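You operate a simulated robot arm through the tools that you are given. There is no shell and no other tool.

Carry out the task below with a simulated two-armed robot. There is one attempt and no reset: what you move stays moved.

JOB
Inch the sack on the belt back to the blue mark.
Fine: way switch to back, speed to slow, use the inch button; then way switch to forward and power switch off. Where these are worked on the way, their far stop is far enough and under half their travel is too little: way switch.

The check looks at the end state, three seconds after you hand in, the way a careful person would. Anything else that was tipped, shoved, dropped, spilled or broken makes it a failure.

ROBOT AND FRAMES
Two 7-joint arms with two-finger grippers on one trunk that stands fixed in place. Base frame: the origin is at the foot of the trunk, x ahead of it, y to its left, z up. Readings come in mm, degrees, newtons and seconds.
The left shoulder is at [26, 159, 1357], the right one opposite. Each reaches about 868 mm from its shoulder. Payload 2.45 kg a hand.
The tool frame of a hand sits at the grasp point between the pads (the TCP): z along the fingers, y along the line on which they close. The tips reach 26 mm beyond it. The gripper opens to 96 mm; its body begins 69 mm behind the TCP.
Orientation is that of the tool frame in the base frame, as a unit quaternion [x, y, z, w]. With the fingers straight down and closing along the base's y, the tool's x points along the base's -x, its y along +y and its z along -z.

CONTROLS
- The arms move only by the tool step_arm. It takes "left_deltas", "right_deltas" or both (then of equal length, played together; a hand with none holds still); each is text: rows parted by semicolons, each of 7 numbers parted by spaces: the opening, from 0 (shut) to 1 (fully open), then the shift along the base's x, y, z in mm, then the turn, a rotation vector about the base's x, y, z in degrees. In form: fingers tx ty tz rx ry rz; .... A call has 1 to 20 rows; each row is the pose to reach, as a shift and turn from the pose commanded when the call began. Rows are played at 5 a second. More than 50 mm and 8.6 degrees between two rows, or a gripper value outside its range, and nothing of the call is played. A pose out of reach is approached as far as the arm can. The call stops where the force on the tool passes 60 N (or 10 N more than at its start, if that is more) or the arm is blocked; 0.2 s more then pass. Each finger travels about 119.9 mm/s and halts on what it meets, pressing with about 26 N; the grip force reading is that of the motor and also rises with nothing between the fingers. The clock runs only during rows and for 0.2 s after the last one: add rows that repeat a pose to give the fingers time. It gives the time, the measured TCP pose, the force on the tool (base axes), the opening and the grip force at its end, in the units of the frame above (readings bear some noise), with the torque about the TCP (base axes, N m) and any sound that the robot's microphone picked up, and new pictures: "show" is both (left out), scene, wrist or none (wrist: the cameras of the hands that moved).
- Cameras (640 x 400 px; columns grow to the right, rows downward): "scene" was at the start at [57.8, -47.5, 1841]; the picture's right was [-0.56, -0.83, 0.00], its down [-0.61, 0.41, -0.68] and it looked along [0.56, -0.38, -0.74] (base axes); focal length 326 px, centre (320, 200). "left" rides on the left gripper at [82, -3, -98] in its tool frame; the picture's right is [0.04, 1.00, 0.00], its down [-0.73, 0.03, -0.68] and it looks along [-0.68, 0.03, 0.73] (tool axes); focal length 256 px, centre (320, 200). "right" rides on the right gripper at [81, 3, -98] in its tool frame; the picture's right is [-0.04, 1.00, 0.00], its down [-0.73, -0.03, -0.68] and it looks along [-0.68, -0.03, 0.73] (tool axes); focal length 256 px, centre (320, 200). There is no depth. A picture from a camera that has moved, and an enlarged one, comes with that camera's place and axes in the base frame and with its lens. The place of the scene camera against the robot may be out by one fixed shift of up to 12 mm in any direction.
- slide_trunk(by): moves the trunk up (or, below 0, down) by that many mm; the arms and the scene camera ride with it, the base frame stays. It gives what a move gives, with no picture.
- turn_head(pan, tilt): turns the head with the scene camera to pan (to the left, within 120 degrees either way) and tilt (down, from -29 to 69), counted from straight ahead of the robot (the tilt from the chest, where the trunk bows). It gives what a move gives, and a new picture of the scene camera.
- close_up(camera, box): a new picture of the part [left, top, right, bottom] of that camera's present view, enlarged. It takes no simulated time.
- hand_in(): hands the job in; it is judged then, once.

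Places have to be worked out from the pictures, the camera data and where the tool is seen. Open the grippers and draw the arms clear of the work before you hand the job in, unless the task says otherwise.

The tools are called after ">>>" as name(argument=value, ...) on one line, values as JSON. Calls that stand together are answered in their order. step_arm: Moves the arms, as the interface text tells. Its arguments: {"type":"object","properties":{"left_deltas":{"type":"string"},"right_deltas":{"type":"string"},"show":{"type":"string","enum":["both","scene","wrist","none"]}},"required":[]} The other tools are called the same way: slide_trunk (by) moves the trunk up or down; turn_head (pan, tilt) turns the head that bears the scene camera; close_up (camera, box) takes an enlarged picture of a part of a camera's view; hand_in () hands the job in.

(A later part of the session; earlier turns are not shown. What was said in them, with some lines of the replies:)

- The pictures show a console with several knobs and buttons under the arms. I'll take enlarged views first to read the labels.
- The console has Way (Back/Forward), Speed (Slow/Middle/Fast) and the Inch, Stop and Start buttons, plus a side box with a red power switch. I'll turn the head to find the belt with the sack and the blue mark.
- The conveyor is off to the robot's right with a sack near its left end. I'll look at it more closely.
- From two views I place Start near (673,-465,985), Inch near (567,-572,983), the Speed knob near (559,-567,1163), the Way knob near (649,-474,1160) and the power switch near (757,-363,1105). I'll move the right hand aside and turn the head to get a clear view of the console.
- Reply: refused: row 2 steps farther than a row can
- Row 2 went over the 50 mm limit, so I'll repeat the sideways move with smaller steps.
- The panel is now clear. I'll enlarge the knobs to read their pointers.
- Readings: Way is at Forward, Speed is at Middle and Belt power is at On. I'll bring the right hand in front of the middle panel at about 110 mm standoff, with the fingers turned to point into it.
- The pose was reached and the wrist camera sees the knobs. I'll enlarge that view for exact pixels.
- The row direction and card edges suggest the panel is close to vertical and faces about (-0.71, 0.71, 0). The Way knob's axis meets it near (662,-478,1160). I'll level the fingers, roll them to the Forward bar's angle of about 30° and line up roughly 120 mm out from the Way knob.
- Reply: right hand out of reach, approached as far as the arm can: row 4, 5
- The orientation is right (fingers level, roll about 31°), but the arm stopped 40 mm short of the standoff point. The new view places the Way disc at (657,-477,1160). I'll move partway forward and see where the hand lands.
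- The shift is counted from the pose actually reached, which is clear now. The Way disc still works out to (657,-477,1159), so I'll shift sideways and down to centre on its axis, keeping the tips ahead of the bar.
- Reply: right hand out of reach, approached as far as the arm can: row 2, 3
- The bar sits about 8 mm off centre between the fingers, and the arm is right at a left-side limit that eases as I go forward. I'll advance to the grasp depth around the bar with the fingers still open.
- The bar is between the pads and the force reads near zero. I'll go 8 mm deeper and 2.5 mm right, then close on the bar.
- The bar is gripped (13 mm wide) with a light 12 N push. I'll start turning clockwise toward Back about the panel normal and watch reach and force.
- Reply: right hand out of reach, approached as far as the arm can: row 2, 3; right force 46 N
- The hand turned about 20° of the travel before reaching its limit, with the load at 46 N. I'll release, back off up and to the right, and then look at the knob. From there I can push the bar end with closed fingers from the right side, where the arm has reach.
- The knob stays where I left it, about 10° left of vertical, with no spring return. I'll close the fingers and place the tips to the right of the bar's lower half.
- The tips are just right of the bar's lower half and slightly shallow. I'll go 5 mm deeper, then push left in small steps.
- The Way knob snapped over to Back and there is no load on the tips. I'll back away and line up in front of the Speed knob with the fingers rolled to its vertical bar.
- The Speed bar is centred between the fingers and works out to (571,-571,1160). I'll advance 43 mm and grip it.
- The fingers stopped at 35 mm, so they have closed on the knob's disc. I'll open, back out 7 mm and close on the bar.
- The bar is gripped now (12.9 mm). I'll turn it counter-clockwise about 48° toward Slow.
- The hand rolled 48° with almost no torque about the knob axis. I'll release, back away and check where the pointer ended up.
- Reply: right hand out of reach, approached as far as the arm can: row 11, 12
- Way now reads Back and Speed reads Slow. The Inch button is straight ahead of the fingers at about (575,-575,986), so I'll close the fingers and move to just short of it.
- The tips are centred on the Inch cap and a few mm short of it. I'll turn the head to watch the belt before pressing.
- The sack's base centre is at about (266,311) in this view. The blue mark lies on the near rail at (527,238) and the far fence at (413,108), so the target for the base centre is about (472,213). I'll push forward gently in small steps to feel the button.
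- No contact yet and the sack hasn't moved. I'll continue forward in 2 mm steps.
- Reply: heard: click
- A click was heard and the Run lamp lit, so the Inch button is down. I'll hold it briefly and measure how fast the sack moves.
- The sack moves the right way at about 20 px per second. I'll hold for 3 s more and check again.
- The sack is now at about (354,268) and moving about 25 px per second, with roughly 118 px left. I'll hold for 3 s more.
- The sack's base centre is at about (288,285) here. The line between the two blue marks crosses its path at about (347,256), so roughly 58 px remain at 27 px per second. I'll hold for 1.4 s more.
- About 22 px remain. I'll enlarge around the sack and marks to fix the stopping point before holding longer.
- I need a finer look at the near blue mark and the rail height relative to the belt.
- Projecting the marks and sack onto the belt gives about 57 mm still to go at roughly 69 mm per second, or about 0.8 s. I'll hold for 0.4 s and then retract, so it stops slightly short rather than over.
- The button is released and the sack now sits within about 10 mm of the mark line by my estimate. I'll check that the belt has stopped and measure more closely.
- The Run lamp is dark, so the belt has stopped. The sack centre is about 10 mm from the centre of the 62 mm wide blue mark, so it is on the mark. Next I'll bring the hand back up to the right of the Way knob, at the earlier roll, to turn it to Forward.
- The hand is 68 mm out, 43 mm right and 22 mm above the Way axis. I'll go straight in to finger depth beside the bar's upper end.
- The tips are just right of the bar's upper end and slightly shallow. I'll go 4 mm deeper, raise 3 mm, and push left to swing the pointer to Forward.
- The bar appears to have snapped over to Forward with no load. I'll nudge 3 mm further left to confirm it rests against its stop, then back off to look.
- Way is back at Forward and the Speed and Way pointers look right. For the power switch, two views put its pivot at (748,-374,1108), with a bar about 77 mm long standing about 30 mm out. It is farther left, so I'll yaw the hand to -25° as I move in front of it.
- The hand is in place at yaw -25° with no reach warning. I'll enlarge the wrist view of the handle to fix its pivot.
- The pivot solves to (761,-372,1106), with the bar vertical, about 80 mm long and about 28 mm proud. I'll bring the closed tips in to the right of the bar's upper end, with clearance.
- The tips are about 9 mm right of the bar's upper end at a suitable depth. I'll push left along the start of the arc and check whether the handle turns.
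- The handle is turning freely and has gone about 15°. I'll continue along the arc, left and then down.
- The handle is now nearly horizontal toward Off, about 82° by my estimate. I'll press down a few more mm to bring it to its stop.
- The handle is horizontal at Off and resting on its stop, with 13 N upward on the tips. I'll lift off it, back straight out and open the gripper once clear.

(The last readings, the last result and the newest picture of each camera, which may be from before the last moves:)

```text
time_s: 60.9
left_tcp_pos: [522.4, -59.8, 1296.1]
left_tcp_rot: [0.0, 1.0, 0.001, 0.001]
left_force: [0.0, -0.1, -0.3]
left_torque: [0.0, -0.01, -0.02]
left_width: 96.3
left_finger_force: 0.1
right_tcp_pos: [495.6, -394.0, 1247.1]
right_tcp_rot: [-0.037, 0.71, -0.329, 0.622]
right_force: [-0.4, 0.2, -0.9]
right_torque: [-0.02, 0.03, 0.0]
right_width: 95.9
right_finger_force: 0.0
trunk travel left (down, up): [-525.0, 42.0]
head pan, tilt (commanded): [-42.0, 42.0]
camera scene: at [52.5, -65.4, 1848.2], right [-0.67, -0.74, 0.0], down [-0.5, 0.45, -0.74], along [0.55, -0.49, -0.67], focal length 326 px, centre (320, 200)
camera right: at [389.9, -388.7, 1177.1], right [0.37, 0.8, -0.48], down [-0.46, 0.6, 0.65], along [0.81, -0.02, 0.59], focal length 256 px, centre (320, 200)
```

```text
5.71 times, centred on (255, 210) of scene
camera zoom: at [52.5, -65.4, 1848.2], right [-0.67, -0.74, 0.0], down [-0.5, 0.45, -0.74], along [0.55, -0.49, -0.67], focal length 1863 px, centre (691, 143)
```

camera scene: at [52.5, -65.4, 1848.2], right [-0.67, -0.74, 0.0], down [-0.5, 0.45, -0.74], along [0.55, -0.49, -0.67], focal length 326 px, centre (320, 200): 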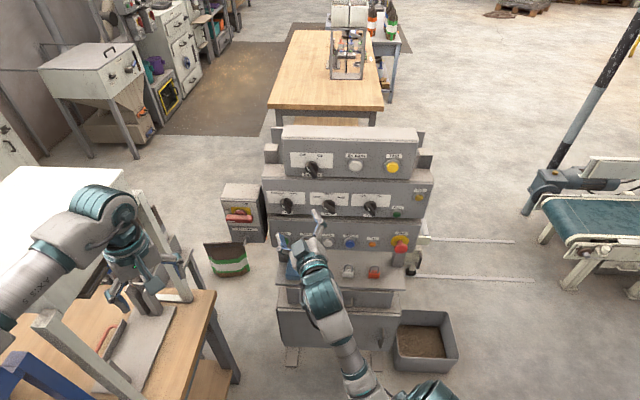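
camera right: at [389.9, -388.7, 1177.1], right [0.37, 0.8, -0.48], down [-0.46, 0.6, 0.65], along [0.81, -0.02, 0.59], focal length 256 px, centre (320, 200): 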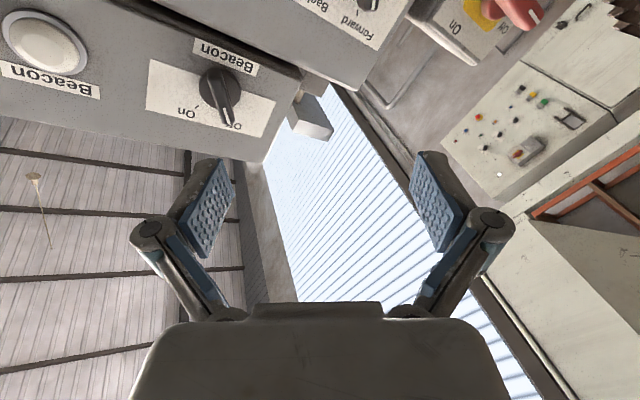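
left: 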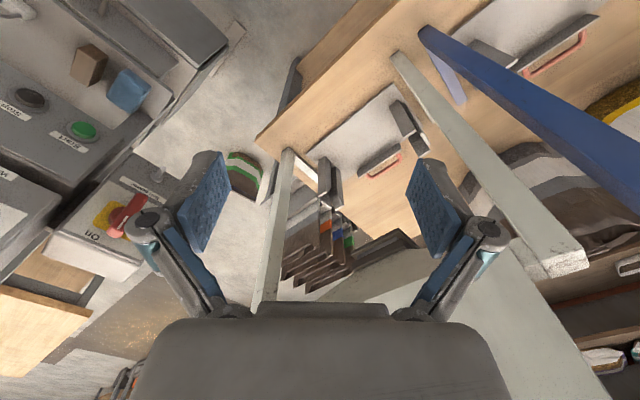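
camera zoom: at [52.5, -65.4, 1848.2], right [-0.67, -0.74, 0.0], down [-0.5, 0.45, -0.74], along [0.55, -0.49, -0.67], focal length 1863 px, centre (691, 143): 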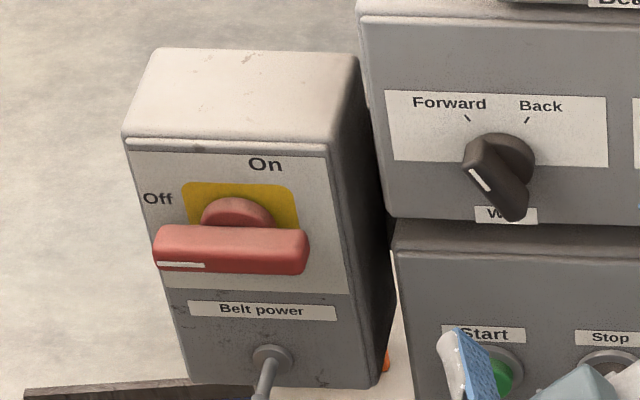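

Belt power is at Off, Way at Forward and Speed at Slow, with the other controls unchanged. I'll draw the right arm further back and check the sack once more.

>>> step_arm(right_deltas="1 -28 -22 16 0 0 0; 1 -56 -44 32 0 0 0; 1 -85 -66 48 0 0 0; 1 -110 -86 60 0 0 0; 1 -110 -86 60 0 0 0", show="none")

>>> close_up(camera="scene", box=[230, 130, 440, 300])

>>> turn_head(pan=-84, tilt=27)

>>> close_up(camera="scene", box=[395, 160, 459, 220])

```text
time_s: 62.1
left_tcp_pos: [521.6, -54.5, 1295.9]
left_tcp_rot: [-0.001, 1.0, 0.0, 0.002]
left_force: [0.4, 0.3, 0.2]
left_torque: [-0.02, 0.02, 0.01]
left_width: 96.0
left_finger_force: 0.1
right_tcp_pos: [438.7, -392.7, 1252.2]
right_tcp_rot: [-0.036, 0.707, -0.335, 0.621]
right_force: [-0.2, -0.1, 0.2]
right_torque: [0.0, -0.01, 0.0]
right_width: 96.1
right_finger_force: 0.0
right hand out of reach, approached as far as the arm can: row 1, 2, 3, 4, 5
trunk travel left (down, up): [-525.0, 42.0]
head pan, tilt (commanded): [-42.0, 42.0]
```

```text
2.35 times, centred on (335, 215) of scene
camera zoom: at [51.7, -55.9, 1848.5], right [-0.67, -0.74, 0.0], down [-0.5, 0.45, -0.74], along [0.55, -0.5, -0.67], focal length 767 px, centre (285, 165)
```

zoom: 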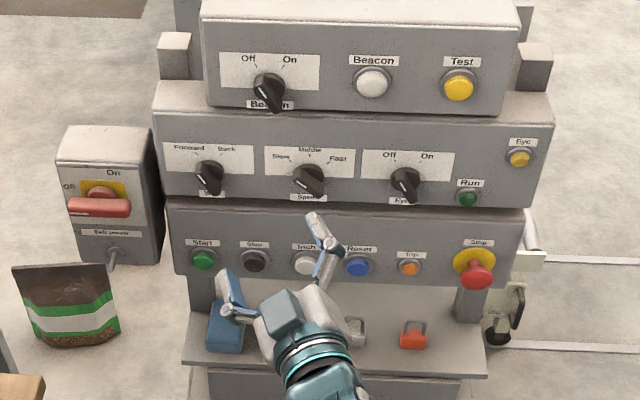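

```text
time_s: 63.2
left_tcp_pos: [522.9, -55.9, 1296.3]
left_tcp_rot: [-0.002, 1.0, -0.001, 0.001]
left_force: [-0.6, -1.0, 0.3]
left_torque: [-0.02, 0.02, -0.02]
left_width: 96.0
left_finger_force: 0.0
right_tcp_pos: [439.7, -394.6, 1249.8]
right_tcp_rot: [-0.036, 0.708, -0.335, 0.621]
right_force: [0.2, 0.8, -0.1]
right_torque: [0.04, -0.01, 0.04]
right_width: 95.7
right_finger_force: 0.1
trunk travel left (down, up): [-525.0, 42.0]
head pan, tilt (commanded): [-84.0, 27.0]
camera scene: at [-0.4, -92.7, 1871.7], right [-0.99, -0.11, 0.0], down [-0.05, 0.45, -0.89], along [0.09, -0.89, -0.46], focal length 326 px, centre (320, 200)
```

scene: 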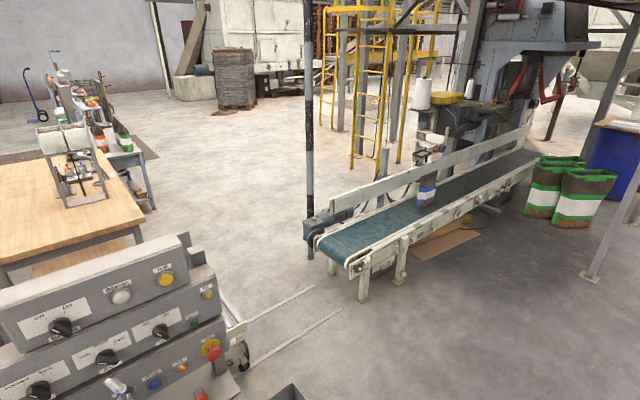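

```text
6.67 times, centred on (427, 190) of scene
camera zoom: at [-0.4, -92.7, 1871.7], right [-0.99, -0.11, 0.0], down [-0.05, 0.45, -0.89], along [0.09, -0.89, -0.46], focal length 2174 px, centre (-393, 267)
```

zoom: 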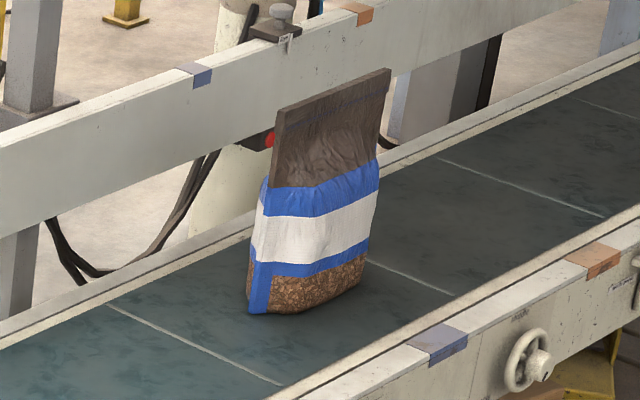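

The sack is holding on the blue mark and the belt is still. The right hand is only about 200 mm from the panel, so I'll tilt its fingers down and draw it back to about its starting place.

>>> step_arm(right_deltas="1 0 0 5 3.1 6.8 0; 1 -5 -10 12 6.3 13.6 0; 1 -12 -22 20 9.4 20.4 0; 1 -20 -36 28 12.6 27.2 0; 1 -30 -52 36 15.7 34 0; 1 -42 -70 45 18.8 40.9 0; 1 -55 -88 54 22 47.7 0; 1 -68 -104 60 25.1 54.5 0; 1 -68 -104 60 25.1 54.5 0", show="none")

>>> turn_head(pan=-38, tilt=45)

>>> close_up(camera="scene", box=[180, 100, 500, 340])

```text
time_s: 65.2
left_tcp_pos: [523.0, -62.4, 1295.8]
left_tcp_rot: [-0.001, 1.0, 0.001, 0.002]
left_force: [-0.8, -0.1, -0.8]
left_torque: [0.01, -0.02, -0.02]
left_width: 96.2
left_finger_force: 0.1
right_tcp_pos: [370.6, -504.6, 1308.9]
right_tcp_rot: [-0.054, 0.966, -0.119, 0.224]
right_force: [0.5, -0.7, -0.4]
right_torque: [-0.01, -0.01, 0.01]
right_width: 95.6
right_finger_force: 0.1
right hand out of reach, approached as far as the arm can: row 1, 2, 3, 4
trunk travel left (down, up): [-525.0, 42.0]
head pan, tilt (commanded): [-84.0, 27.0]
```

```text
time_s: 66.3
left_tcp_pos: [522.0, -58.1, 1296.9]
left_tcp_rot: [-0.001, 1.0, 0.001, 0.002]
left_force: [0.6, 0.0, -0.4]
left_torque: [0.02, -0.03, 0.02]
left_width: 95.7
left_finger_force: 0.0
right_tcp_pos: [371.1, -502.3, 1310.5]
right_tcp_rot: [-0.054, 0.966, -0.119, 0.225]
right_force: [-0.3, -0.6, -0.3]
right_torque: [-0.03, 0.0, -0.01]
right_width: 96.0
right_finger_force: 0.0
trunk travel left (down, up): [-525.0, 42.0]
head pan, tilt (commanded): [-38.0, 45.0]
camera scene: at [55.2, -54.5, 1844.1], right [-0.62, -0.79, 0.0], down [-0.56, 0.44, -0.7], along [0.55, -0.43, -0.71], focal length 326 px, centre (320, 200)
```

scene: 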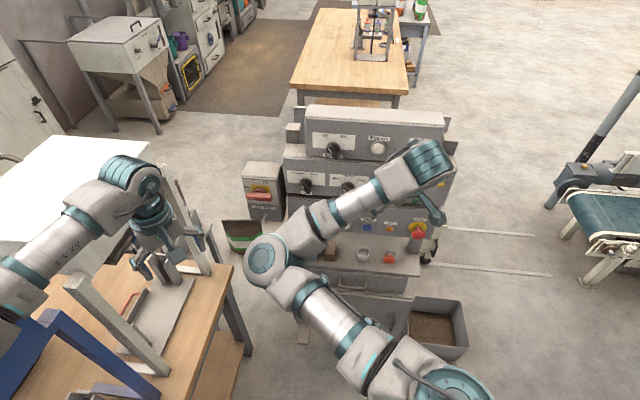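

```text
1.67 times, centred on (340, 220) of scene
camera zoom: at [55.2, -54.5, 1844.1], right [-0.62, -0.79, 0.0], down [-0.56, 0.44, -0.7], along [0.55, -0.43, -0.71], focal length 544 px, centre (287, 167)
```

zoom: 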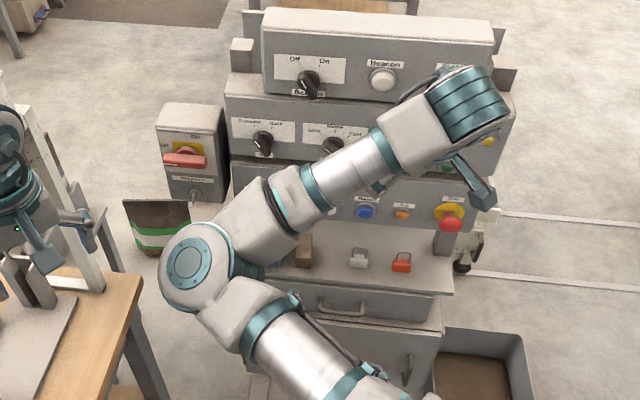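

Both arms are clear with grippers open. Power is Off, Way is Forward, Speed is Slow, the tray items are undisturbed and the sack is on the blue mark, so I'm handing in.

>>> hand_in()

```text
The job is handed in.
```

The sack is on the blue mark and the job is handed in. I don't have the check's verdict yet.

- **Sack:** I inched it back with Way at Back and Speed at Slow. By my measurement from the pictures, its centre stopped about 10 mm short of the centre of the mark, which is about 62 mm wide. It was still there when I last checked the belt, after the power was off.
- **Switches:** Way is at Forward, Belt power is at Off and resting against its stop, and Speed is still at Slow. I didn't touch any other control.
- **Way switch:** My first grip-and-turn toward Back got only about a third of the way before the arm ran out of reach. I let go and pushed the knob the rest of the way to Back with closed fingers, and later pushed it back to Forward the same way.
- **Arms and surroundings:** Both grippers are open. I drew the right arm back from the console to about where it started, and the left arm stayed where it was. I saw nothing tipped, dropped or moved by mistake.
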